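You operate a simulated robot arm through the tools that you are given. There is no shell and no other tool. Be economical: measure what you need, move in short steps, check, and stop when the job is done.

The job below is to be done with a simulated two-armed robot. You get a single attempt, and the scene is never put back.

Task
Screw the lid back on the pink-lidded jar.

The check looks at the end state, three seconds after you hand in, the way a careful person would. Anything else that was tipped, shoved, dropped, spilled or broken makes it a failure. A push-on lid holds only when it is set on centred and level and pressed home; a screw cap is set on level and turned clockwise until tight.

Robot
Two 6-joint arms with two-finger parallel grippers on one trunk, on a base that drives. Base frame: it is fixed to the floor where the robot stands at the start and does not move with it; the origin is under the middle of the robot, x ahead of it, y to its left, z up; the surface under the hand at the start is at about z = 0.85. Lengths are in m, angles in degrees, forces in N, time in s.
The left shoulder is at the start at [0.06, 0.187, 1.122], the right one opposite. With the tool pointing down near the work surface each hand reaches from about 0.26 to 0.62 m from the robot's upright axis, wherever it stands, measured 20 degrees to its own side. Places, roughly: pink-lidded jar (7x7x11 cm) [0.5, 0, 0.9]. Payload 1.57 kg a hand.
The tool frame of a hand sits at the grasp point between the pads (the TCP): z along the fingers, y along the line on which they close. The tips reach 0.03 m beyond it. The gripper opens to 0.11 m. The fingers are 0.024 m wide and 0.012 m thick; the gripper's body (0.048 by 0.112 m) begins 0.078 m behind the TCP.
Orientation is that of the tool frame in the base frame, as [roll, pitch, yaw] about the fixed x, y, z axes, in that order (R = Rz(yaw) Ry(pitch) Rx(roll)). With the fingers straight down and closing along the base's y, the tool's x points along the base's -x, its y along +y and its z along -z.

Tools
- The arms move only by the tool arm_command. It takes "left_steps", "right_steps" or both (then of equal length, played together; a hand with none holds still); each is a list that holds one entry, the list of rows, each a list of 7 numbers: the shift along the base's x, y, z in cm, then the turn, a rotation vector about the base's x, y, z in degrees, then the finger opening in cm, from 0 to 11. In form: [[[tx, ty, tz, rx, ry, rz, fingers], ...]]. A call has 1 to 10 rows; each row is the pose to reach, as a shift and turn from the pose commanded when the call began. Rows are played at 5 a second. More than 0.05 m and 8.6 degrees between two rows, or a gripper value outside its range, and nothing of the call is played. Where a pose cannot be reached the arm comes as near as it can. A force on the tool above 40 N (or 10 N above the force at the start of the call, whichever is more), or a blocked arm, ends the call early, and 0.2 s more pass. The fingers move at their own pace (about 0.153 m/s each) and stop on an object; they squeeze with about 37 N. The grip force told is the motor's: it shows also when the fingers shut on nothing. Time passes only in rows, and 0.2 s behind the last, so rows that repeat a pose let the fingers close. It gives the time, the measured TCP pose, the force on the tool (base axes), the opening and the grip force at its end, in the units of the frame above (readings bear some noise), with the torque about the TCP (base axes, N m) and any sound that the robot's microphone picked up, and new pictures: "views" is both (left out), scene, wrist or none (wrist: the cameras of the hands that moved).
- Cameras (640 x 400 px; columns grow to the right, rows downward): "scene" is now at [0.0214, 0.007, 1.666]; the picture's right is [0.08, -1.00, 0.00], its down [-0.72, -0.06, -0.69] and it looks along [0.69, 0.06, -0.72] (base axes); focal length 258 px, centre (320, 200). "left" rides on the left gripper at [0.07, -0.016, -0.141] in its tool frame; the picture's right is [0.23, 0.97, 0.00], its down [-0.86, 0.20, -0.48] and it looks along [-0.47, 0.11, 0.88] (tool axes); focal length 222 px, centre (320, 200). "right" rides on the right gripper at [0.07, 0.016, -0.141] in its tool frame; the picture's right is [-0.23, 0.97, 0.00], its down [-0.86, -0.20, -0.48] and it looks along [-0.47, -0.11, 0.88] (tool axes); focal length 222 px, centre (320, 200). There is no depth. A picture from a camera that has moved, and an enlarged one, comes with that camera's place and axes in the base frame and with its lens.
- move_column(by): slides the trunk up (or, below 0, down) by that many m; the arms and the scene camera ride with it, the base frame stays. It gives what a move gives, with no picture.
- drive_base(legs): drives the robot by 1 to 6 legs, each [ahead, left, turn to the left] in m, m and degrees, along the robot's own axes; the way and the turn of a leg run together, so that a leg with both is an arc; at most 1.5 m and 180 degrees a leg. The arms and the cameras ride along, it lands a little off, and it stops where it bumps. It gives what a move gives, and a new picture of the scene camera.
- turn_head(pan, tilt): turns the head with the scene camera to pan (to the left, within 86 degrees either way) and tilt (down, from -29 to 69), counted from straight ahead of the robot. It gives what a move gives, and a new picture of the scene camera.
- zoom(camera, box): a new picture of the part [left, top, right, bottom] of that camera's present view, enlarged. It takes no simulated time.
- close_job(): hands the job in; it is judged then, once.

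Go step by step. Nothing tells you exact positions but the pictures and the camera data: compare them with the known pose of the tool, close in by small moves and look again before you grip or let go. The budget is 120 turns and 260 pictures, counting those below and the enlarged ones. Unless the task says otherwise, let go and move clear before handing in, and close with one line.

The tools are called as name(argument=value, ...) on one line, values as JSON. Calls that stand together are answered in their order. arm_command: Moves the arms, as the interface text tells. Its arguments: {"type":"object","properties":{"left_steps":{"type":"array"},"right_steps":{"type":"array"},"views":{"type":"string","enum":["both","scene","wrist","none"]}},"required":[]} The other tools are called the same way: move_column (by) slides the trunk up or down; drive_base (legs) drives the base; turn_head (pan, tilt) turns the head that bears the scene camera; zoom (camera, box) takes an enlarged picture of a part of a camera's view; close_job () hands the job in.

At the start:

```text
clock: 0.0
left_ee_pos: [0.448, 0.1386, 1.2391]
left_ee_rot: [179.9, 0.1, 180.0]
left_wrist_force: [-0.3, 0.5, 0.1]
left_moment: [-0.02, 0.01, 0.01]
left_opening: 0.11
left_grip_force: 0.0
right_ee_pos: [0.4613, -0.2265, 1.2393]
right_ee_rot: [179.9, 0.0, -180.0]
right_wrist_force: [-0.1, -0.3, -0.4]
right_moment: [-0.04, -0.02, 0.0]
right_opening: 0.1101
right_grip_force: 0.1
trunk travel left (down, up): [-0.75, 0.24]
robot x, y, heading: [0.0022, -0.0011, -0.1]
head pan, tilt: [4.7, 46.4]
```

scene: 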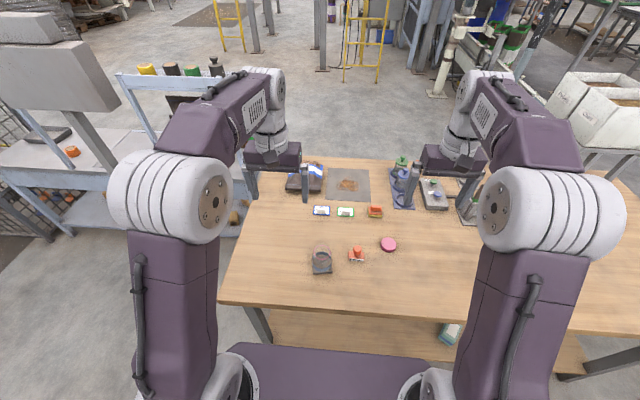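
right: 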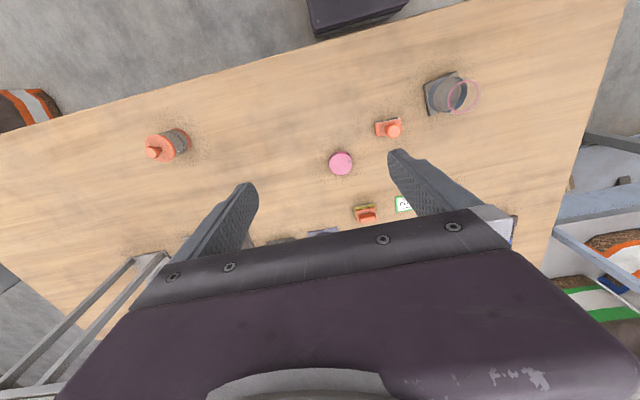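
left: 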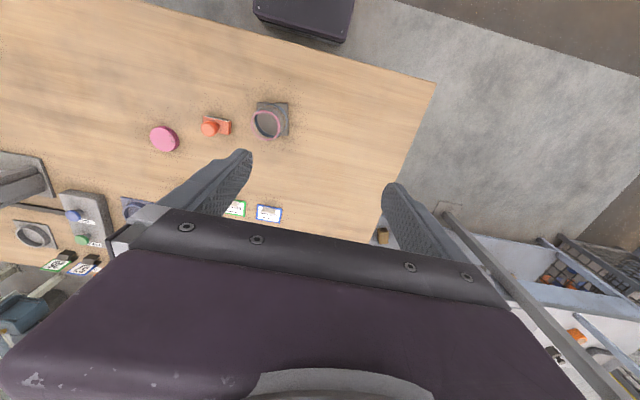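

I see a pink lid lying on the table and a grey holder with a pink-ringed object beside it. I'll zoom in for detail.

zoom(camera="scene", box=[280, 190, 440, 290])

zoom(camera="left", box=[120, 80, 320, 205])

zoom(camera="right", box=[310, 60, 510, 185])

```text
4.00 times, centred on (360, 240) of scene
camera zoom: at [0.0214, 0.007, 1.666], right [0.08, -1.0, 0.0], down [-0.72, -0.06, -0.69], along [0.69, 0.06, -0.72], focal length 1033 px, centre (160, 40)
```

zoom: 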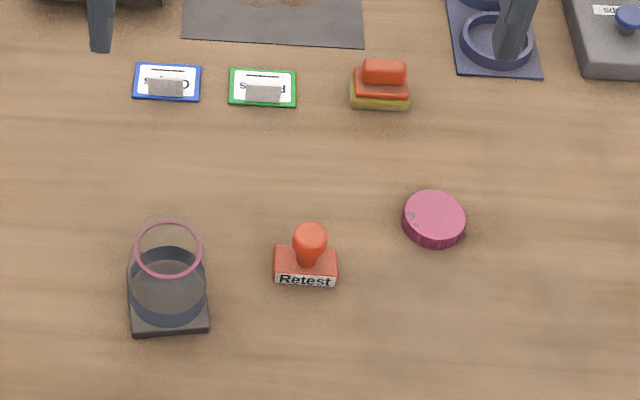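

```text
3.20 times, centred on (220, 142) of left
camera zoom: at [0.3794, 0.1222, 1.3815], right [-0.23, 0.97, 0.0], down [0.86, 0.2, 0.48], along [0.47, 0.11, -0.88], focal length 711 px, centre (640, 384)
```

zoom: 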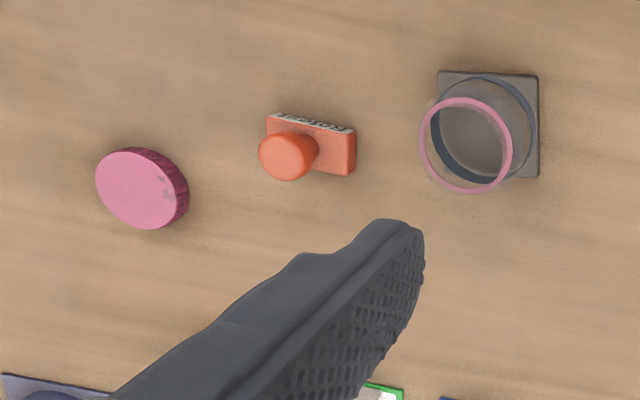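

```text
3.20 times, centred on (410, 122) of right
camera zoom: at [0.3907, -0.2093, 1.381], right [0.23, 0.97, 0.0], down [0.86, -0.2, 0.48], along [0.47, -0.11, -0.88], focal length 711 px, centre (32, 448)
```

zoom: 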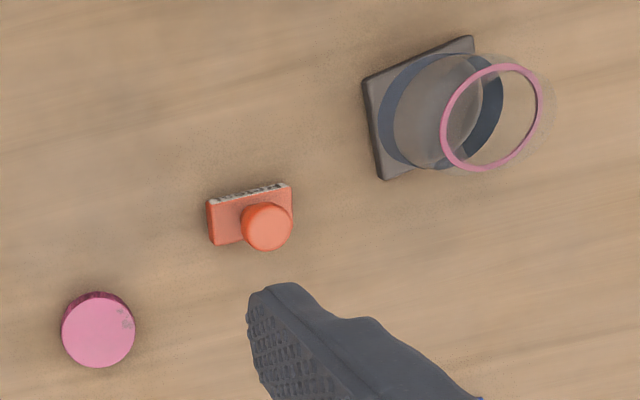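

The lid lies flat near (0.573, -0.20). The open jar sits in a holder at about (0.48, 0.037), with the pink ring at z≈0.93. Next I bring the right hand above the lid.

arm_command(right_steps=[[[2.8, 0.6, -4, 0, 0, 0, 9], [5.6, 1.3, -8, 0, 0, 0, 9], [8.4, 2, -12, 0, 0, 0, 9], [11.2, 2.6, -15, 0, 0, 0, 9], [11.2, 2.6, -19, 0, 0, 0, 9], [11.2, 2.6, -19, 0, 0, 0, 9]]])

```text
clock: 1.4
left_ee_pos: [0.4469, 0.1378, 1.2391]
left_ee_rot: [-180.0, 0.0, -180.0]
left_wrist_force: [-0.3, -0.3, 0.1]
left_moment: [0.0, -0.06, 0.0]
left_opening: 0.11
left_grip_force: 0.0
right_ee_pos: [0.5738, -0.198, 1.0488]
right_ee_rot: [179.9, 0.0, -180.0]
right_wrist_force: [-0.9, 0.0, -0.1]
right_moment: [0.01, -0.03, 0.0]
right_opening: 0.0899
right_grip_force: 0.1
trunk travel left (down, up): [-0.75, 0.24]
robot x, y, heading: [0.0016, -0.0011, 0.2]
head pan, tilt: [4.7, 46.4]
camera scene: at [0.0206, 0.0071, 1.666], right [0.08, -1.0, 0.0], down [-0.72, -0.06, -0.69], along [0.69, 0.06, -0.72], focal length 258 px, centre (320, 200)
camera right: at [0.5023, -0.1824, 1.1916], right [0.23, 0.97, 0.0], down [0.85, -0.2, 0.48], along [0.47, -0.11, -0.88], focal length 222 px, centre (320, 200)
```

scene: 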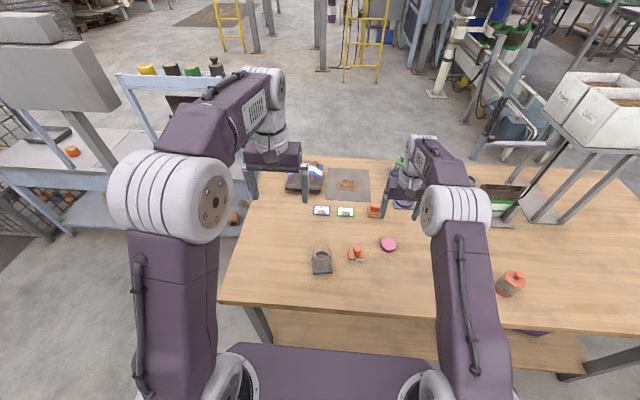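
right: 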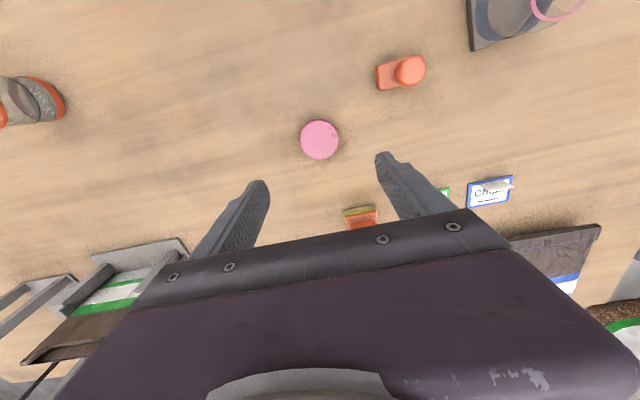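

The right camera puts the lid at about (0.577, -0.200), so that agrees. I'll bring the left hand lower to inspect the jar, while the right hand descends partway to the lid.

arm_command(left_steps=[[[-1, -1.2, -4, 0, 0, 0, 11], [-2, -2.4, -8, 0, 0, 0, 11], [-3, -3.6, -12, 0, 0, 0, 11], [-4, -4.8, -15, 0, 0, 0, 11], [-4.2, -5.8, -18, 0, 0, 0, 11], [-4.2, -5.8, -18, 0, 0, 0, 11]]], right_steps=[[[0.4, -0.2, -3, 0, 0, 0, 9], [0.4, -0.2, -6, 0, 0, 0, 9], [0.4, -0.2, -8, 0, 0, 0, 9], [0.4, -0.2, -10, 0, 0, 0, 9], [0.4, -0.2, -12, 0, 0, 0, 9], [0.4, -0.2, -12, 0, 0, 0, 9]]])

```text
clock: 2.8
left_ee_pos: [0.4054, 0.0797, 1.0587]
left_ee_rot: [180.0, 0.0, 180.0]
left_wrist_force: [0.0, 0.8, -0.1]
left_moment: [-0.02, -0.01, 0.01]
left_opening: 0.1099
left_grip_force: 0.1
right_ee_pos: [0.5761, -0.2024, 0.9288]
right_ee_rot: [-180.0, -0.1, 179.9]
right_wrist_force: [-0.5, -0.4, 0.4]
right_moment: [-0.01, 0.02, 0.01]
right_opening: 0.0901
right_grip_force: 0.2
trunk travel left (down, up): [-0.75, 0.24]
robot x, y, heading: [-0.0015, 0.0047, -0.0]
head pan, tilt: [4.7, 46.4]
camera scene: at [0.0208, 0.0074, 1.666], right [0.08, -1.0, 0.0], down [-0.72, -0.06, -0.69], along [0.69, 0.06, -0.72], focal length 258 px, centre (320, 200)
camera right: at [0.5065, -0.1852, 1.0711], right [0.23, 0.97, 0.0], down [0.86, -0.2, 0.48], along [0.47, -0.11, -0.88], focal length 222 px, centre (320, 200)
camera left: at [0.3362, 0.0648, 1.2016], right [-0.23, 0.97, 0.0], down [0.85, 0.2, 0.48], along [0.47, 0.11, -0.88], focal length 222 px, centre (320, 200)
```

scene: 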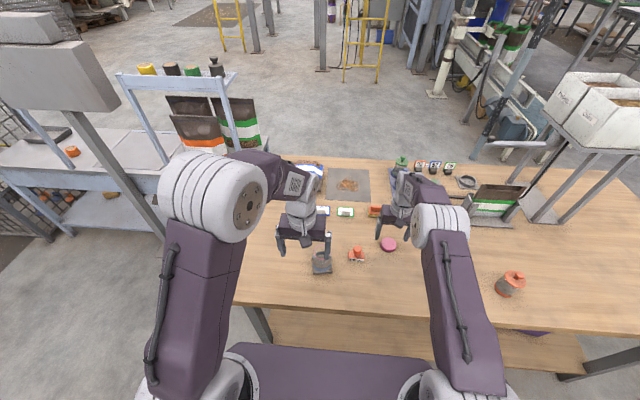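
right: 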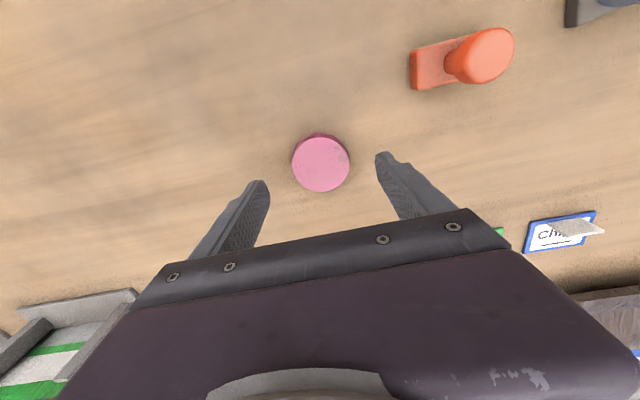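
left: 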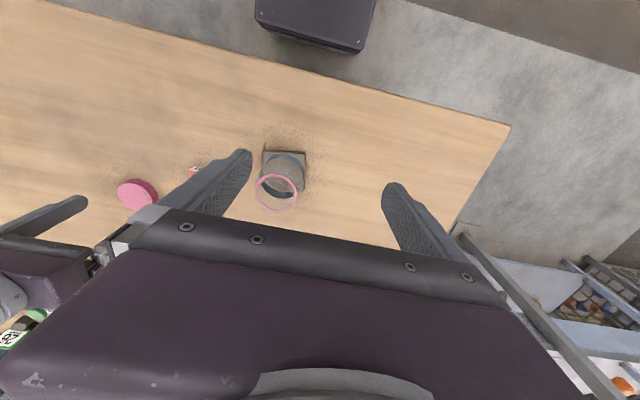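

zoom(camera="left", box=[230, 130, 330, 230])

zoom(camera="right", box=[250, 110, 390, 220])

```text
4.00 times, centred on (280, 180) of left
camera zoom: at [0.3362, 0.0648, 1.2016], right [-0.23, 0.97, 0.0], down [0.85, 0.2, 0.48], along [0.47, 0.11, -0.88], focal length 888 px, centre (480, 280)
```

zoom: 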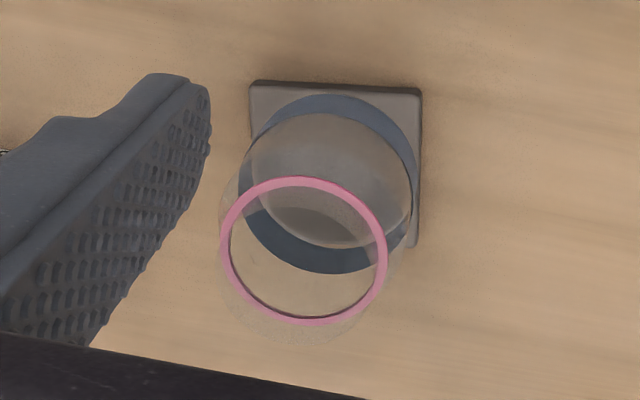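

```text
3.64 times, centred on (320, 165) of right
camera zoom: at [0.5065, -0.1852, 1.0711], right [0.23, 0.97, 0.0], down [0.86, -0.2, 0.48], along [0.47, -0.11, -0.88], focal length 808 px, centre (320, 327)
```

zoom: 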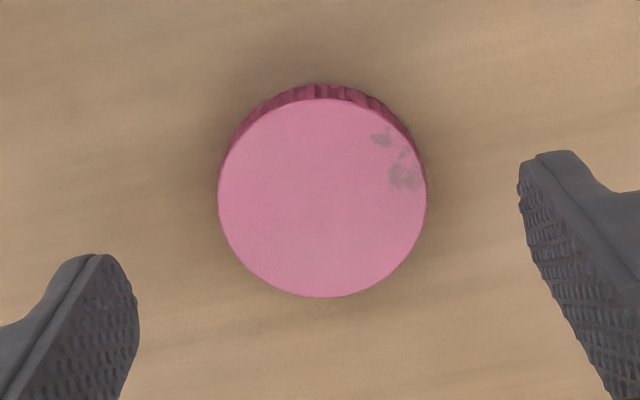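

The rim (pink ring) is centred near (0.483, 0.038) at z≈0.93–0.94, and the lid is centred under the right hand. I'll descend to the lid and look before gripping.

arm_command(right_steps=[[[-0.1, 0.1, -2, 0, 0, 0, 8], [-0.1, 0.1, -3.5, 0, 0, 0, 8], [-0.1, 0.1, -4.2, 0, 0, 0, 8], [-0.1, 0.1, -4.2, 0, 0, 0, 8]]], views="wrist")

```text
clock: 3.8
left_ee_pos: [0.407, 0.0796, 1.0597]
left_ee_rot: [-180.0, 0.0, 180.0]
left_wrist_force: [-0.7, -0.8, 0.0]
left_moment: [-0.01, 0.0, -0.02]
left_opening: 0.1103
left_grip_force: 0.1
right_ee_pos: [0.5757, -0.2, 0.8874]
right_ee_rot: [-180.0, 0.0, 179.9]
right_wrist_force: [0.3, 0.0, -0.9]
right_moment: [0.02, -0.02, -0.01]
right_opening: 0.08
right_grip_force: 0.0
trunk travel left (down, up): [-0.75, 0.24]
robot x, y, heading: [0.0018, 0.0012, -0.1]
head pan, tilt: [4.7, 46.4]
camera right: at [0.5056, -0.1841, 1.029], right [0.23, 0.97, 0.0], down [0.86, -0.2, 0.48], along [0.47, -0.11, -0.88], focal length 222 px, centre (320, 200)
```

right: 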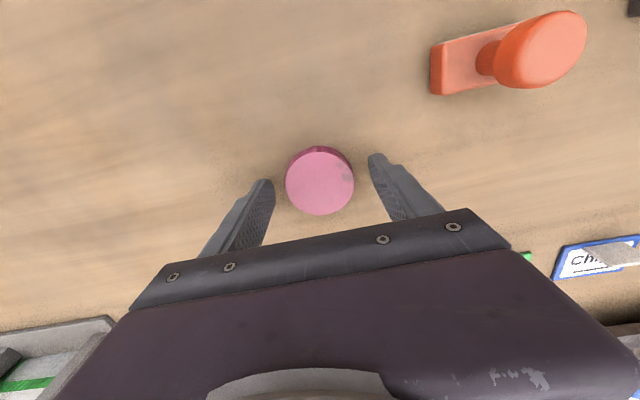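

The lid is centred between the fingers to within about 1 mm. Closing now.

arm_command(right_steps=[[[-0.1, 0, -0.1, 0, 0, 0, 7], [-0.1, 0, -0.1, 0, 0, 0, 6], [-0.1, 0, -0.1, 0, 0, 0, 5], [-0.1, 0, -0.1, 0, 0, 0, 5], [-0.1, 0, -0.1, 0, 0, 0, 5]]], views="wrist")

```text
clock: 5.0
left_ee_pos: [0.4042, 0.0809, 1.0602]
left_ee_rot: [179.9, 0.0, 179.9]
left_wrist_force: [0.1, 0.0, 0.0]
left_moment: [0.02, 0.02, 0.01]
left_opening: 0.1099
left_grip_force: 0.0
right_ee_pos: [0.5743, -0.2013, 0.8846]
right_ee_rot: [180.0, -0.1, 179.9]
right_wrist_force: [-1.3, 0.0, -0.1]
right_moment: [0.0, -0.05, -0.03]
right_opening: 0.0529
right_grip_force: 37.1
trunk travel left (down, up): [-0.75, 0.24]
robot x, y, heading: [0.0013, 0.0035, 0.0]
head pan, tilt: [4.7, 46.4]
camera right: at [0.5046, -0.1842, 1.0282], right [0.23, 0.97, 0.0], down [0.86, -0.2, 0.48], along [0.47, -0.11, -0.88], focal length 222 px, centre (320, 200)
```

right: 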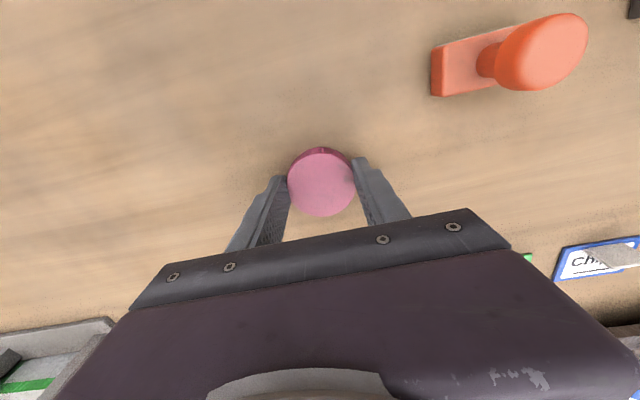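

I have the lid (5.3 cm across). Next I lift it and start turning the left hand to a low, sideways pose so it can steady the jar from the left.

arm_command(left_steps=[[[0.8, 1.2, 0, -3.58, 3.58, 6.2, 11], [1.6, 2.4, 0, -7.16, 7.16, 12.4, 11], [2.4, 3.6, 0, -10.73, 10.73, 18.6, 11], [3.2, 4.8, 0, -14.3, 14.3, 24.8, 11], [4.0, 6, 0, -17.9, 17.9, 31, 11], [4.8, 7.2, 0, -21.5, 21.5, 37.2, 11], [5.6, 8.4, 0, -25, 25, 43.4, 11], [6.4, 9.6, 0, -28.6, 28.6, 49.6, 11], [7.2, 10.8, 0, -32.2, 32.2, 55.8, 11], [7.7, 12, 0, -35.8, 35.8, 62, 11]]], right_steps=[[[0, 0, 1, 0, 0, 0, 5], [0, 0, 2, 0, 0, 0, 5], [0, 0, 4, 0, 0, 0, 5], [0, 0, 6, 0, 0, 0, 5], [0, 0, 8, 0, 0, 0, 5], [0, 0, 10, 0, 0, 0, 5], [0, 0, 12, 0, 0, 0, 5], [0, 0, 12, 0, 0, 0, 5], [0, 0, 12, 0, 0, 0, 5], [0, 0, 12, 0, 0, 0, 5]]])

```text
clock: 7.2
left_ee_pos: [0.4836, 0.2015, 1.0588]
left_ee_rot: [-167.0, -46.7, -119.4]
left_wrist_force: [-0.3, 0.0, 0.4]
left_moment: [0.03, 0.02, 0.0]
left_opening: 0.1101
left_grip_force: 0.0
right_ee_pos: [0.5759, -0.2007, 1.0054]
right_ee_rot: [-179.9, 0.0, -180.0]
right_wrist_force: [0.0, 0.2, 0.6]
right_moment: [-0.01, -0.01, 0.01]
right_opening: 0.0529
right_grip_force: 36.9
trunk travel left (down, up): [-0.75, 0.24]
robot x, y, heading: [0.0006, -0.0011, 0.0]
head pan, tilt: [4.7, 46.4]
camera scene: at [0.0214, 0.0084, 1.666], right [0.08, -1.0, 0.0], down [-0.72, -0.06, -0.69], along [0.69, 0.06, -0.72], focal length 258 px, centre (320, 200)
camera right: at [0.505, -0.1835, 1.1481], right [0.23, 0.97, 0.0], down [0.86, -0.2, 0.48], along [0.47, -0.11, -0.88], focal length 222 px, centre (320, 200)
camera left: at [0.4974, 0.2573, 1.2081], right [-0.98, 0.19, 0.02], down [0.18, 0.93, -0.33], along [-0.08, -0.32, -0.94], focal length 222 px, centre (320, 200)
```

scene: 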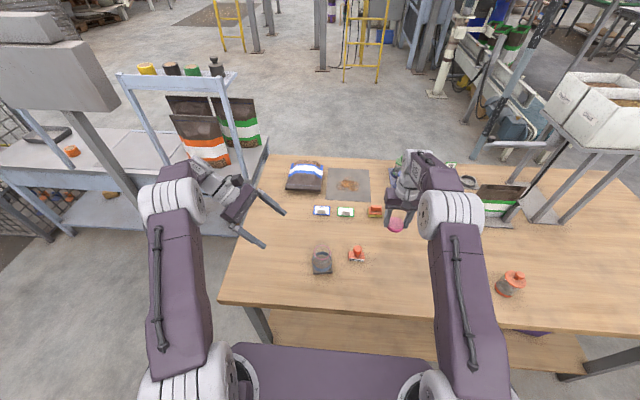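
right: 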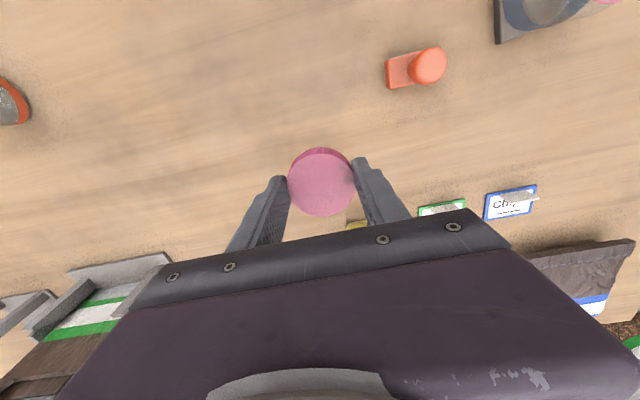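
left: 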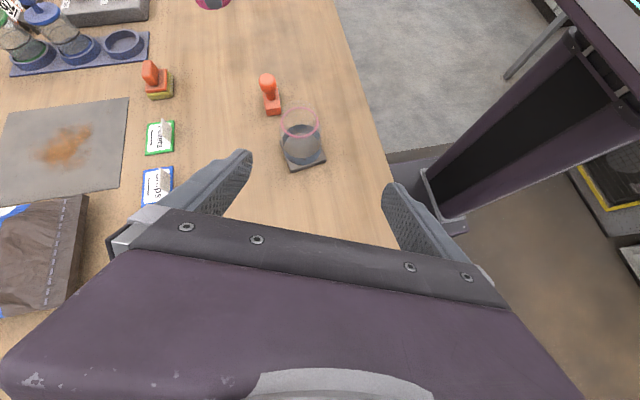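

The left camera now sees the jar from the side. I'll zoom in and finish the left hand's rotation afterwards.

zoom(camera="left", box=[250, 60, 350, 180])

zoom(camera="scene", box=[295, 235, 345, 285])

```text
3.33 times, centred on (300, 120) of left
camera zoom: at [0.4974, 0.2573, 1.2081], right [-0.98, 0.19, 0.02], down [0.18, 0.93, -0.33], along [-0.08, -0.32, -0.94], focal length 740 px, centre (387, 467)
```

zoom: 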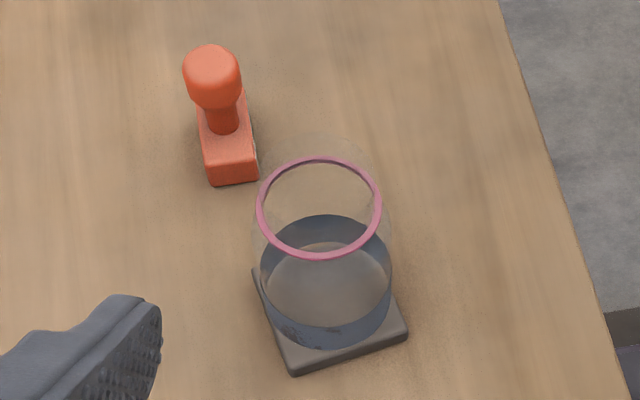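

```text
8.00 times, centred on (320, 260) of scene
camera zoom: at [0.0214, 0.0084, 1.666], right [0.08, -1.0, 0.0], down [-0.72, -0.06, -0.69], along [0.69, 0.06, -0.72], focal length 2066 px, centre (320, -280)
```

zoom: 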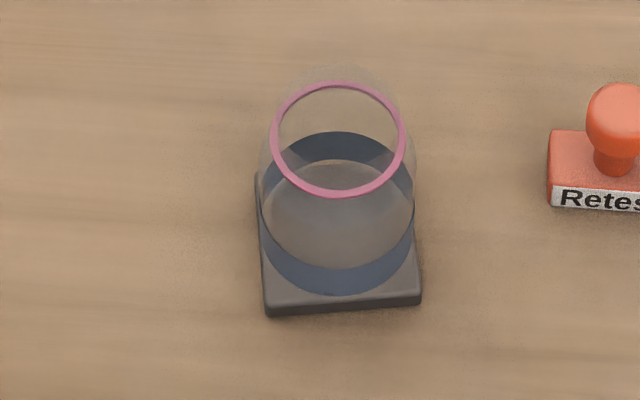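

The jar sits in a cup-like nest with a pink ring at z≈0.935 and clear neck slightly above it. I'll carry the lid to hover over the jar and keep the left hand as an observer.

arm_command(right_steps=[[[0, 0, 2.5, 0, 0, 0, 5], [-1.6, 4, 3.5, 0, 0, 0, 5], [-3.2, 8, 3.5, 0, 0, 0, 5], [-4.8, 12, 3.5, 0, 0, 0, 5], [-6.4, 16, 3.5, 0, 0, 0, 5], [-8, 20, 3.5, 0, 0, 0, 5], [-9.54, 23.85, 3.5, 0, 0, 0, 5], [-9.54, 23.85, 3.5, 0, 0, 0, 5]]])

zoom(camera="left", box=[230, 40, 390, 180])

zoom(camera="scene", box=[270, 200, 370, 290])

```text
clock: 9.0
left_ee_pos: [0.4828, 0.2008, 1.0591]
left_ee_rot: [-167.2, -46.5, -119.5]
left_wrist_force: [-0.7, 0.8, 0.5]
left_moment: [0.0, -0.01, -0.01]
left_opening: 0.1099
left_grip_force: 0.0
right_ee_pos: [0.4797, 0.0375, 1.0408]
right_ee_rot: [180.0, -0.1, -179.9]
right_wrist_force: [1.2, -0.6, -0.1]
right_moment: [0.01, 0.01, 0.03]
right_opening: 0.0532
right_grip_force: 36.9
trunk travel left (down, up): [-0.75, 0.24]
robot x, y, heading: [-0.0025, 0.0023, -0.0]
head pan, tilt: [4.7, 46.4]
camera scene: at [0.0217, 0.0063, 1.666], right [0.08, -1.0, 0.0], down [-0.72, -0.06, -0.69], along [0.69, 0.06, -0.72], focal length 258 px, centre (320, 200)
camera right: at [0.4098, 0.0547, 1.1825], right [0.23, 0.97, 0.0], down [0.86, -0.2, 0.48], along [0.47, -0.11, -0.88], focal length 222 px, centre (320, 200)
```

scene: 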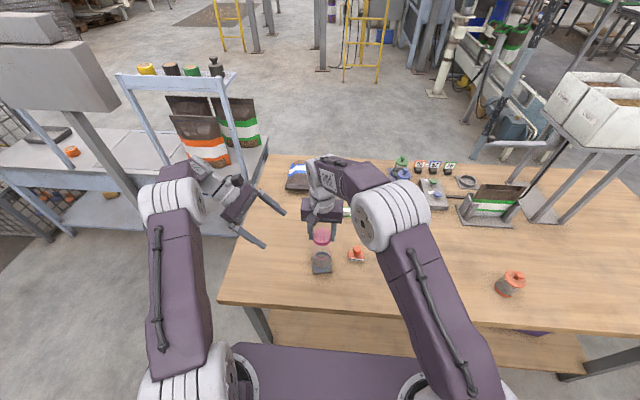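
right: 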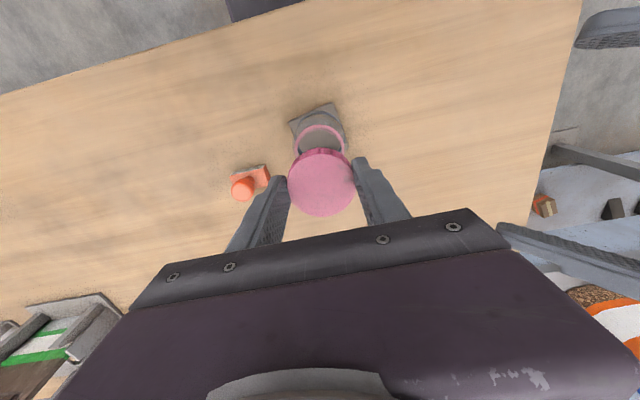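

```text
2.86 times, centred on (310, 110) of left
camera zoom: at [0.4975, 0.2555, 1.2084], right [-0.98, 0.19, 0.02], down [0.18, 0.93, -0.33], along [-0.08, -0.32, -0.94], focal length 635 px, centre (349, 457)
```

zoom: 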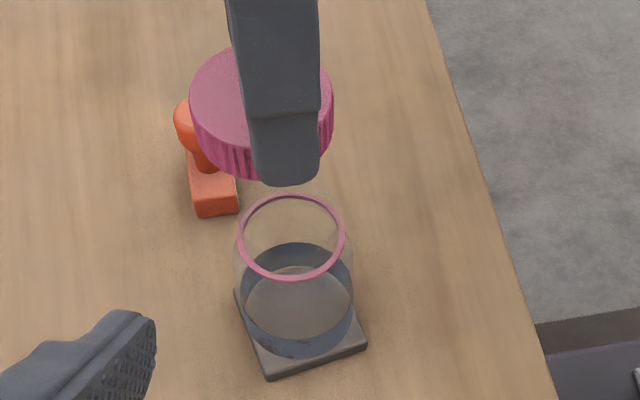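

```text
4.44 times, centred on (320, 245) of scene
camera zoom: at [0.0217, 0.0063, 1.666], right [0.08, -1.0, 0.0], down [-0.72, -0.06, -0.69], along [0.69, 0.06, -0.72], focal length 1148 px, centre (320, 0)
```

zoom: 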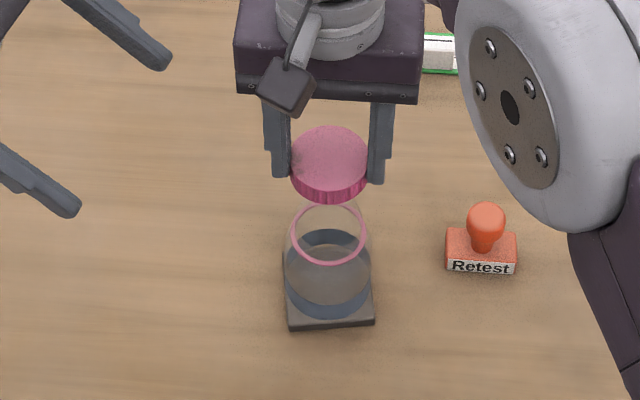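

The scene camera shows lid and ring aligned to about 1 mm. I'll pre-turn the hand 64° counter-clockwise to gain screwing range.

arm_command(right_steps=[[[0.1, 0, 0, 0, 0, 8, 5], [0.1, 0, 0, 0, 0, 16, 5], [0.1, 0, 0, 0, 0, 24, 5], [0.1, 0, 0, 0, 0, 32, 5], [0.1, 0, 0, 0, 0, 40, 5], [0.1, 0, 0, 0, 0, 48, 5], [0.1, 0, 0, 0, 0, 56, 5], [0.1, 0, 0, 0, 0, 64, 5], [0.1, 0, -1.5, 0, 0, 64, 5], [0.1, 0, -1.5, 0, 0, 64, 5]]])

zoom(camera="left", box=[230, 40, 390, 180])

zoom(camera="scene", box=[290, 220, 350, 280])

```text
clock: 11.2
left_ee_pos: [0.4826, 0.2012, 1.0599]
left_ee_rot: [-167.0, -46.6, -119.4]
left_wrist_force: [0.1, 0.1, -0.3]
left_moment: [0.04, 0.02, -0.01]
left_opening: 0.1098
left_grip_force: 0.1
right_ee_pos: [0.4805, 0.0373, 1.0249]
right_ee_rot: [-180.0, 0.0, -116.0]
right_wrist_force: [-0.6, -0.3, -0.6]
right_moment: [-0.02, 0.01, 0.04]
right_opening: 0.053
right_grip_force: 37.1
trunk travel left (down, up): [-0.75, 0.24]
robot x, y, heading: [-0.0007, 0.0014, 0.0]
head pan, tilt: [4.7, 46.4]
camera scene: at [0.0213, 0.0071, 1.666], right [0.08, -1.0, 0.0], down [-0.72, -0.06, -0.69], along [0.69, 0.06, -0.72], focal length 258 px, centre (320, 200)
camera right: at [0.4346, -0.0174, 1.168], right [-0.78, 0.63, 0.0], down [0.55, 0.68, 0.48], along [0.3, 0.37, -0.88], focal length 222 px, centre (320, 200)
```

scene: 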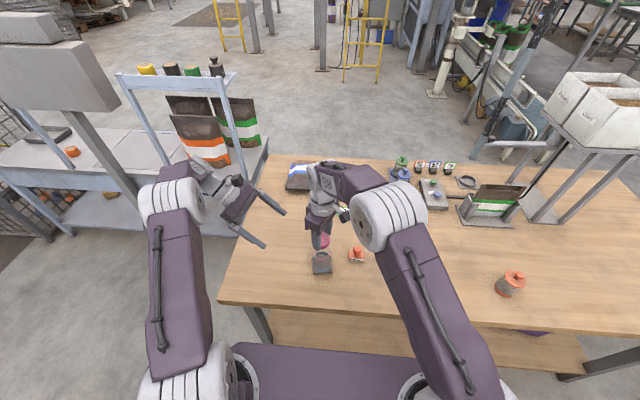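
right: 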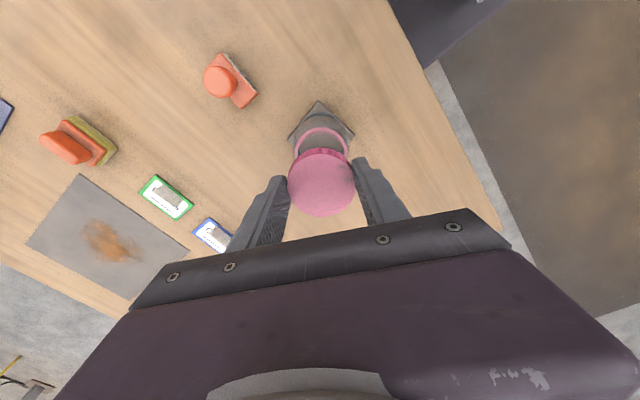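

```text
2.86 times, centred on (310, 110) of left
camera zoom: at [0.4972, 0.2561, 1.2084], right [-0.98, 0.19, 0.02], down [0.18, 0.93, -0.33], along [-0.08, -0.32, -0.94], focal length 635 px, centre (349, 457)
```

zoom: 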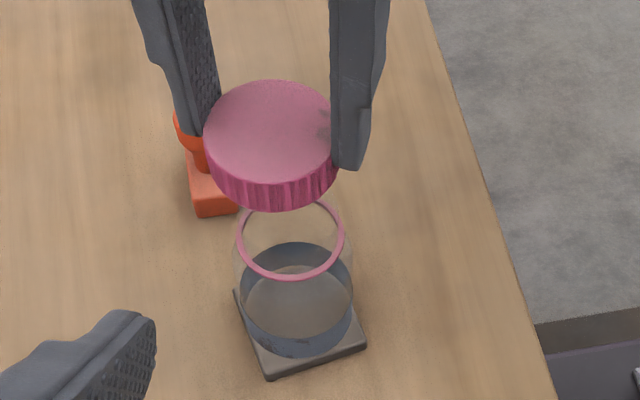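

```text
6.67 times, centred on (320, 250) of scene
camera zoom: at [0.0213, 0.0071, 1.666], right [0.08, -1.0, 0.0], down [-0.72, -0.06, -0.69], along [0.69, 0.06, -0.72], focal length 1721 px, centre (320, -133)
```

zoom: 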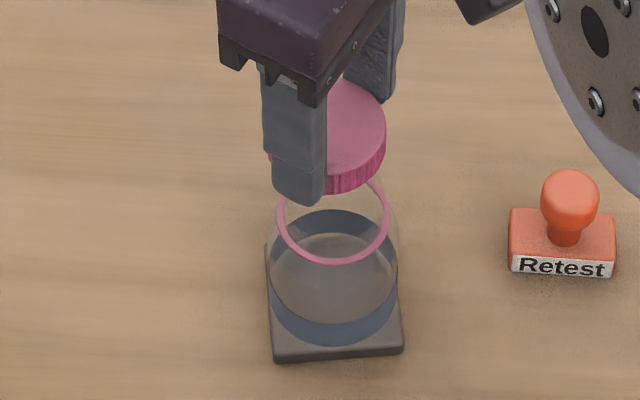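

The left view hints that the lid may sit a few mm ahead (+x) of the ring. I'll check with the right camera zoomed in.

zoom(camera="right", box=[260, 90, 380, 220])

```text
3.08 times, centred on (320, 155) of right
camera zoom: at [0.4346, -0.0174, 1.168], right [-0.78, 0.63, 0.0], down [0.55, 0.68, 0.48], along [0.3, 0.37, -0.88], focal length 684 px, centre (320, 338)
```

zoom: 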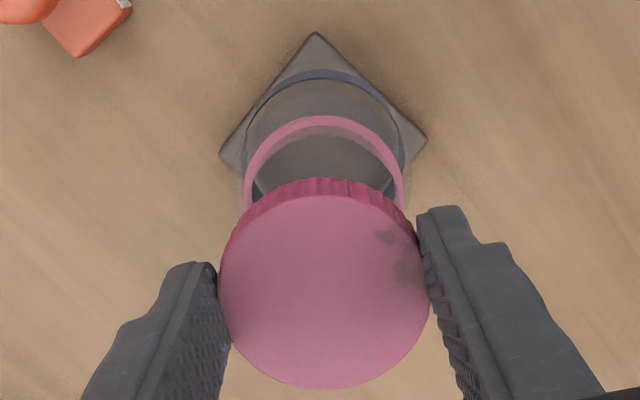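

All three cameras agree the lid sits about 2 mm (x) and 3 mm (y) off the ring, because the grip is slightly off-centre. I'll correct, lower, and re-check.

arm_command(right_steps=[[[-0.2, -0.28, -1, 0, 0, 0, 5], [-0.2, -0.28, -2, 0, 0, 0, 5], [-0.2, -0.28, -3, 0, 0, 0, 5], [-0.2, -0.28, -3, 0, 0, 0, 5]]], views="none")

zoom(camera="left", box=[250, 60, 350, 160])

zoom(camera="scene", box=[300, 230, 345, 280])

zoom(camera="right", box=[260, 90, 380, 220])

```text
clock: 12.2
left_ee_pos: [0.4824, 0.2003, 1.0599]
left_ee_rot: [-167.0, -46.7, -119.5]
left_wrist_force: [-0.2, 0.5, 0.7]
left_moment: [0.02, -0.01, 0.0]
left_opening: 0.1101
left_grip_force: 0.1
right_ee_pos: [0.4784, 0.0343, 0.996]
right_ee_rot: [-180.0, 0.0, -115.9]
right_wrist_force: [-1.0, 0.2, -0.3]
right_moment: [0.0, 0.01, 0.01]
right_opening: 0.0529
right_grip_force: 36.7
trunk travel left (down, up): [-0.75, 0.24]
robot x, y, heading: [0.001, 0.0015, -0.2]
head pan, tilt: [4.7, 46.4]
```

```text
4.00 times, centred on (300, 110) of left
camera zoom: at [0.4972, 0.256, 1.2084], right [-0.98, 0.19, 0.02], down [0.18, 0.93, -0.33], along [-0.08, -0.32, -0.94], focal length 888 px, centre (400, 560)
```

zoom: 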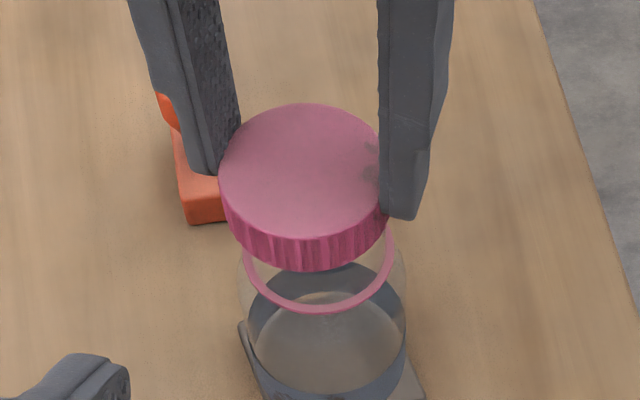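

```text
8.00 times, centred on (322, 255) of scene
camera zoom: at [0.0213, 0.0071, 1.666], right [0.08, -1.0, 0.0], down [-0.72, -0.06, -0.69], along [0.69, 0.06, -0.72], focal length 2066 px, centre (300, -240)
```

zoom: 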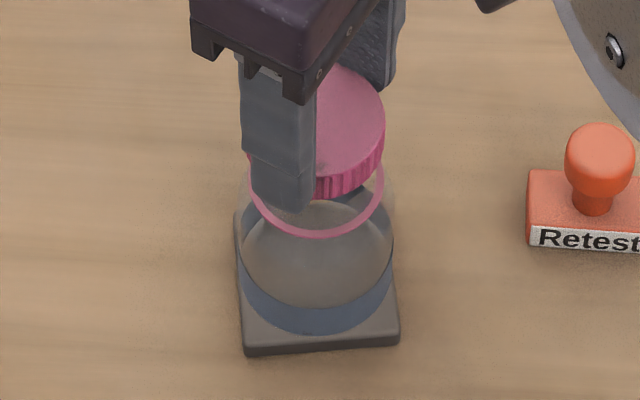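

```text
3.08 times, centred on (320, 155) of right
camera zoom: at [0.433, -0.0205, 1.1381], right [-0.78, 0.63, 0.0], down [0.55, 0.68, 0.48], along [0.3, 0.37, -0.88], focal length 684 px, centre (320, 338)
```

zoom: 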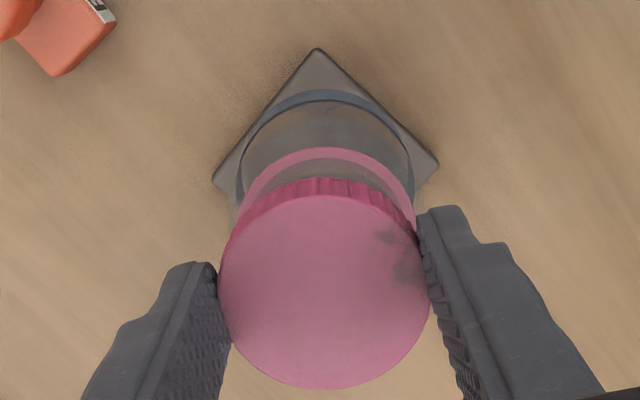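

Remaining offset is about 1 mm. I'll nudge and lower slowly, watching the force.

arm_command(right_steps=[[[-0.1, -0.1, -0.4, 0, 0, 0, 5], [-0.1, -0.1, -0.8, 0, 0, 0, 5], [-0.1, -0.1, -1.2, 0, 0, 0, 5], [-0.1, -0.1, -1.2, 0, 0, 0, 5]]], views="none")

zoom(camera="left", box=[250, 60, 350, 160])

zoom(camera="scene", box=[300, 230, 345, 280])

```text
clock: 13.2
left_ee_pos: [0.483, 0.2001, 1.0592]
left_ee_rot: [-167.1, -46.7, -119.5]
left_wrist_force: [0.0, 0.4, 0.3]
left_moment: [0.01, -0.01, 0.01]
left_opening: 0.1103
left_grip_force: 0.0
right_ee_pos: [0.4779, 0.0335, 0.9835]
right_ee_rot: [-179.9, 0.0, -116.1]
right_wrist_force: [0.6, -0.2, -0.4]
right_moment: [0.02, -0.03, 0.0]
right_opening: 0.053
right_grip_force: 37.1
trunk travel left (down, up): [-0.75, 0.24]
robot x, y, heading: [-0.0009, 0.0037, -0.1]
head pan, tilt: [4.7, 46.4]
```

```text
4.00 times, centred on (300, 110) of left
camera zoom: at [0.4973, 0.2561, 1.2083], right [-0.98, 0.19, 0.02], down [0.18, 0.93, -0.33], along [-0.08, -0.32, -0.94], focal length 888 px, centre (400, 560)
```

zoom: 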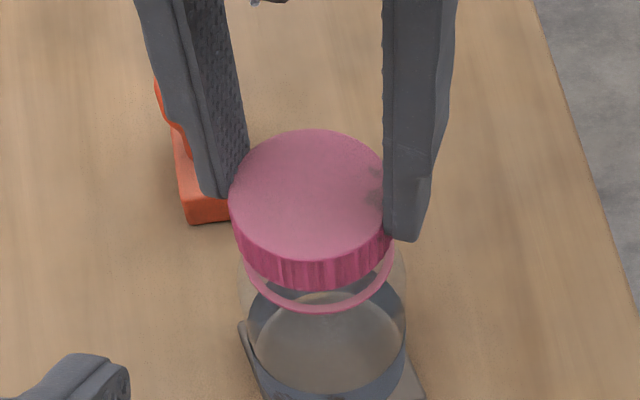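

```text
8.00 times, centred on (322, 255) of scene
camera zoom: at [0.0214, 0.0071, 1.666], right [0.08, -1.0, 0.0], down [-0.72, -0.06, -0.69], along [0.69, 0.06, -0.72], focal length 2066 px, centre (300, -240)
```

zoom: 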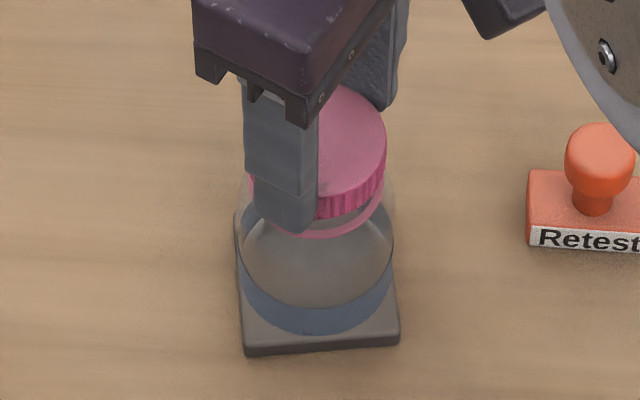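

Lid and ring now look concentric, with no contact yet. Continuing the descent slowly.

arm_command(right_steps=[[[0, 0, -0.3, 0, 0, 0, 5], [0, 0, -0.6, 0, 0, 0, 5], [0, 0, -0.8, 0, 0, 0, 5], [0, 0, -0.8, 0, 0, 0, 5]]], views="none")

zoom(camera="left", box=[250, 60, 350, 160])

zoom(camera="scene", box=[300, 230, 345, 280])

```text
clock: 14.2
left_ee_pos: [0.4802, 0.2, 1.0605]
left_ee_rot: [-167.0, -46.6, -119.6]
left_wrist_force: [-0.6, -0.7, 0.4]
left_moment: [0.0, 0.0, -0.01]
left_opening: 0.11
left_grip_force: 0.1
right_ee_pos: [0.4772, 0.0342, 0.9765]
right_ee_rot: [-179.8, 0.1, -116.0]
right_wrist_force: [1.0, -2.2, 12.8]
right_moment: [-0.11, 0.13, -0.03]
right_opening: 0.0528
right_grip_force: 36.8
trunk travel left (down, up): [-0.75, 0.24]
robot x, y, heading: [-0.0029, -0.0031, 0.0]
head pan, tilt: [4.7, 46.4]
```

```text
4.00 times, centred on (300, 110) of left
camera zoom: at [0.4961, 0.2556, 1.2092], right [-0.98, 0.19, 0.01], down [0.18, 0.93, -0.33], along [-0.08, -0.32, -0.94], focal length 888 px, centre (400, 560)
```

zoom: 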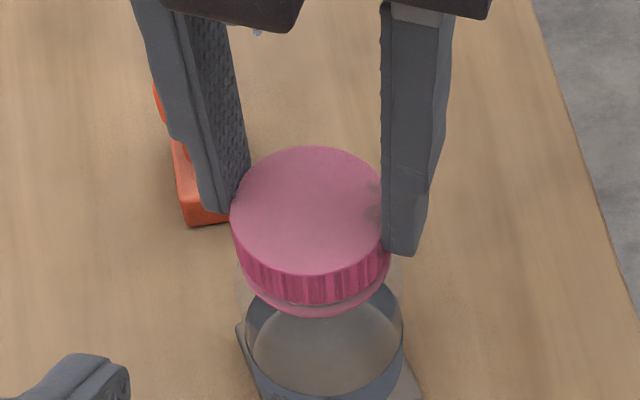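

```text
8.00 times, centred on (322, 255) of scene
camera zoom: at [0.0197, 0.0065, 1.6662], right [0.08, -1.0, 0.0], down [-0.72, -0.06, -0.69], along [0.69, 0.06, -0.72], focal length 2066 px, centre (300, -240)
```

zoom: 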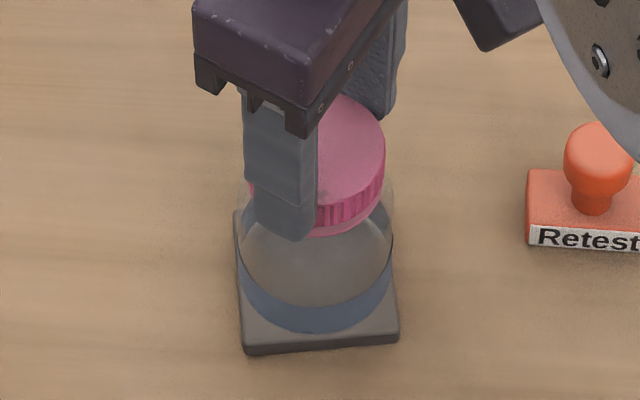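

Contact at 13 N; the torque says it is one-sided, toward −x/−y, so the lid is still about 1 mm too far +x/+y. I'll lift slightly, shift, and lower again.

arm_command(right_steps=[[[0, 0, 0.4, 0, 0, 0, 5], [-0.1, -0.13, 0.4, 0, 0, 0, 5], [-0.1, -0.13, 0.1, 0, 0, 0, 5], [-0.1, -0.13, 0, 0, 0, 0, 5], [-0.1, -0.13, 0, 0, 0, 0, 5]]], views="none")

```text
clock: 15.4
left_ee_pos: [0.4807, 0.1998, 1.0591]
left_ee_rot: [-167.0, -46.7, -119.6]
left_wrist_force: [0.1, 0.0, 0.0]
left_moment: [0.0, 0.01, 0.01]
left_opening: 0.11
left_grip_force: 0.1
right_ee_pos: [0.4758, 0.0325, 0.9771]
right_ee_rot: [180.0, 0.1, -116.0]
right_wrist_force: [-1.6, -1.7, 12.1]
right_moment: [-0.07, 0.14, -0.02]
right_opening: 0.0531
right_grip_force: 37.4
trunk travel left (down, up): [-0.75, 0.24]
robot x, y, heading: [0.0006, 0.0004, -0.1]
head pan, tilt: [4.7, 46.4]
```

zoom(camera="left", box=[280, 80, 330, 150])

zoom(camera="scene", box=[305, 235, 340, 275])

zoom(camera="right", box=[260, 90, 380, 220])

```text
5.71 times, centred on (305, 115) of left
camera zoom: at [0.4957, 0.2556, 1.2093], right [-0.98, 0.19, 0.01], down [0.18, 0.93, -0.33], along [-0.08, -0.32, -0.94], focal length 1269 px, centre (406, 686)
```

zoom: 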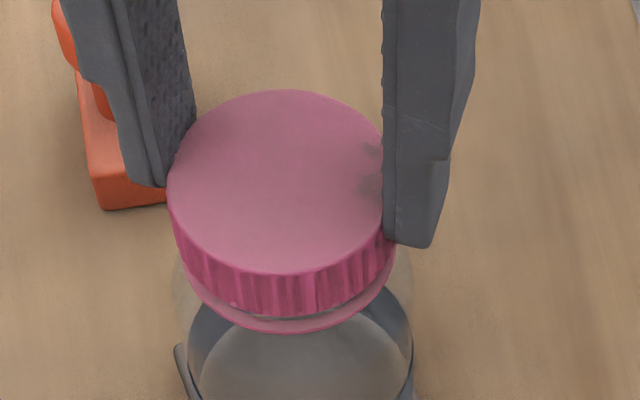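

```text
10.00 times, centred on (322, 255) of scene
camera zoom: at [0.0192, 0.0064, 1.6662], right [0.08, -1.0, 0.0], down [-0.72, -0.06, -0.69], along [0.69, 0.06, -0.72], focal length 2582 px, centre (295, -350)
```

zoom: 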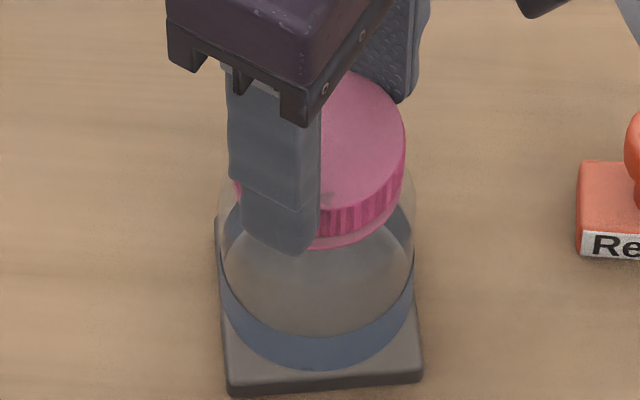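

```text
3.08 times, centred on (320, 155) of right
camera zoom: at [0.4296, -0.023, 1.1194], right [-0.78, 0.63, 0.0], down [0.55, 0.68, 0.48], along [0.3, 0.37, -0.88], focal length 684 px, centre (320, 338)
```

zoom: 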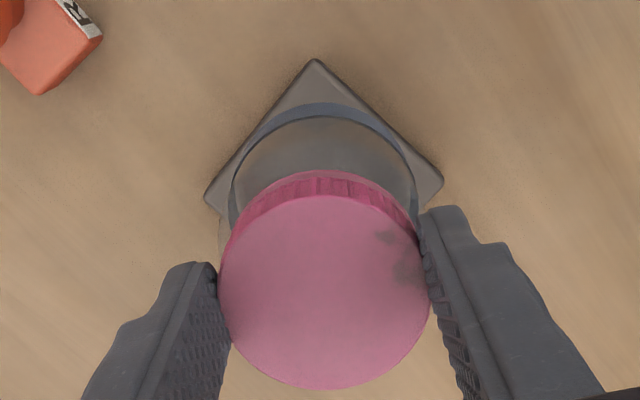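

The last nudge overshot, so I undo it. Then I turn clockwise about the lid's own axis with light down pressure.

arm_command(right_steps=[[[0.1, 0.13, 0.2, 0, 0, 0, 5], [0.1, 0.13, 0, 0, 0, 0, 5], [0.052, 0.158, 0, 0, 0, -8, 5], [0.008, 0.192, 0, 0, 0, -16, 5], [-0.031, 0.232, -0.02, 0, 0, -24, 5], [-0.064, 0.278, -0.04, 0, 0, -32, 5], [-0.09, 0.327, -0.06, 0, 0, -40, 5], [-0.109, 0.379, -0.08, 0, 0, -48, 5], [-0.121, 0.434, -0.1, 0, 0, -56, 5], [-0.125, 0.49, -0.1, 0, 0, -64, 5]]], views="none")

zoom(camera="left", box=[280, 80, 330, 150])

zoom(camera="scene", box=[305, 235, 340, 275])

```text
clock: 17.6
left_ee_pos: [0.4814, 0.1986, 1.0606]
left_ee_rot: [-167.0, -46.5, -119.6]
left_wrist_force: [-0.1, 0.0, 0.0]
left_moment: [0.04, 0.0, -0.01]
left_opening: 0.1099
left_grip_force: 0.0
right_ee_pos: [0.4744, 0.0373, 0.9764]
right_ee_rot: [179.8, 0.1, 179.9]
right_wrist_force: [-2.2, -3.5, 18.5]
right_moment: [-0.15, -0.01, -0.02]
right_opening: 0.0527
right_grip_force: 36.7
trunk travel left (down, up): [-0.75, 0.24]
robot x, y, heading: [-0.0031, -0.002, 0.1]
head pan, tilt: [4.7, 46.4]
```

```text
5.71 times, centred on (305, 115) of left
camera zoom: at [0.4947, 0.2554, 1.2097], right [-0.98, 0.19, 0.01], down [0.18, 0.93, -0.33], along [-0.08, -0.32, -0.94], focal length 1269 px, centre (406, 686)
```

zoom: 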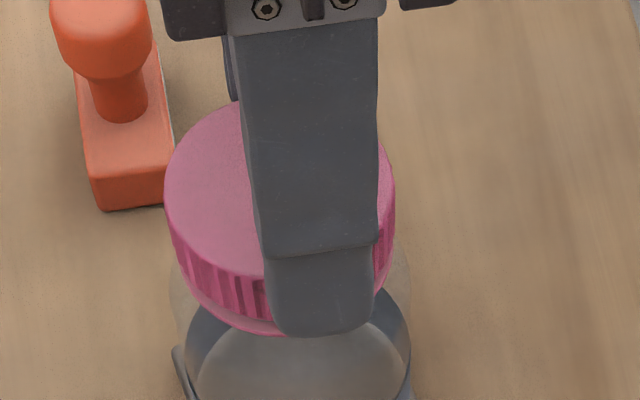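

```text
10.00 times, centred on (322, 255) of scene
camera zoom: at [0.0178, 0.0061, 1.6661], right [0.08, -1.0, 0.0], down [-0.72, -0.06, -0.69], along [0.69, 0.06, -0.72], focal length 2582 px, centre (295, -350)
```

zoom: 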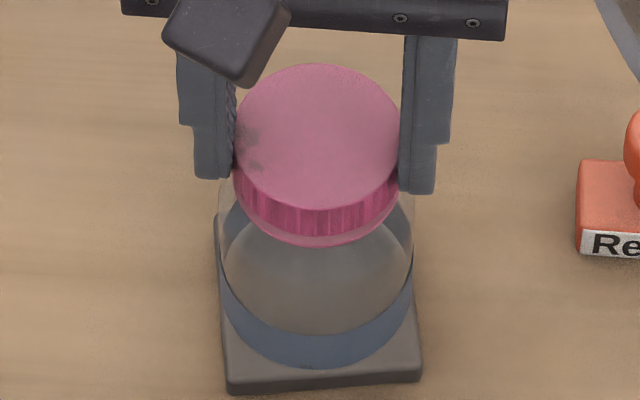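

No thread bite yet, and force stays axial (18 N). The lid is well centred in the scene view, so I continue turning clockwise.

arm_command(right_steps=[[[0.004, 0.055, 0, 0, 0, -8, 5], [0.016, 0.11, 0, 0, 0, -16, 5], [0.035, 0.162, -0.02, 0, 0, -24, 5], [0.061, 0.212, -0.02, 0, 0, -32, 5], [0.094, 0.257, -0.04, 0, 0, -40, 5], [0.133, 0.297, -0.04, 0, 0, -48, 5], [0.177, 0.331, -0.06, 0, 0, -56, 5], [0.225, 0.359, -0.06, 0, 0, -64, 5]]], views="none")

zoom(camera="left", box=[280, 80, 330, 150])

zoom(camera="scene", box=[305, 235, 340, 275])

```text
clock: 19.4
left_ee_pos: [0.4819, 0.201, 1.0601]
left_ee_rot: [-166.9, -46.6, -119.6]
left_wrist_force: [-0.2, -1.0, -1.1]
left_moment: [-0.05, 0.0, 0.0]
left_opening: 0.1101
left_grip_force: 0.1
right_ee_pos: [0.4771, 0.0426, 0.9751]
right_ee_rot: [179.9, 0.0, 115.9]
right_wrist_force: [-0.8, 1.5, 17.3]
right_moment: [-0.09, -0.03, 0.0]
right_opening: 0.0529
right_grip_force: 36.7
trunk travel left (down, up): [-0.75, 0.24]
robot x, y, heading: [-0.0015, 0.0015, -0.1]
head pan, tilt: [4.7, 46.4]
```

```text
5.71 times, centred on (305, 115) of left
camera zoom: at [0.4954, 0.2564, 1.2092], right [-0.98, 0.19, 0.01], down [0.18, 0.93, -0.33], along [-0.08, -0.32, -0.94], focal length 1269 px, centre (406, 686)
```

zoom: 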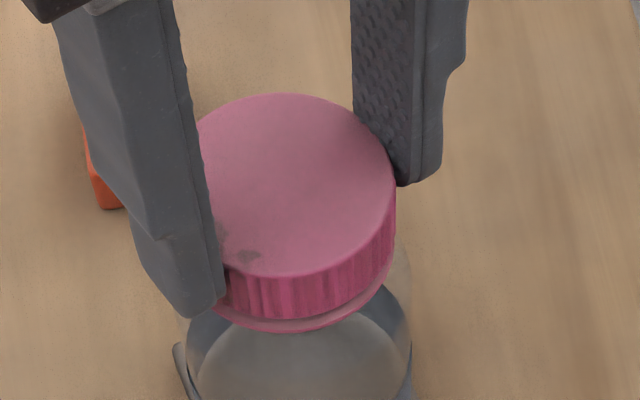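

```text
10.00 times, centred on (322, 255) of scene
camera zoom: at [0.0187, 0.0075, 1.666], right [0.08, -1.0, 0.0], down [-0.72, -0.06, -0.69], along [0.69, 0.06, -0.72], focal length 2582 px, centre (295, -350)
```

zoom: 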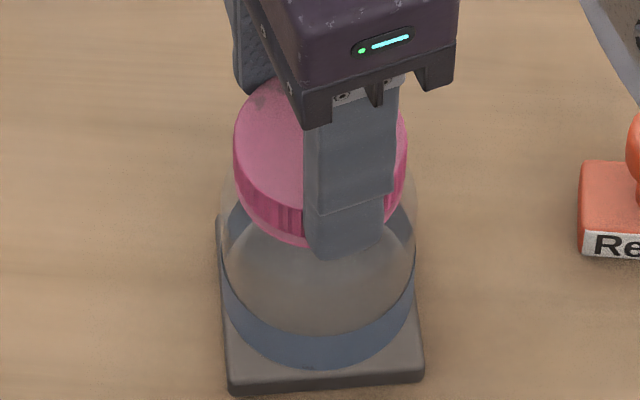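

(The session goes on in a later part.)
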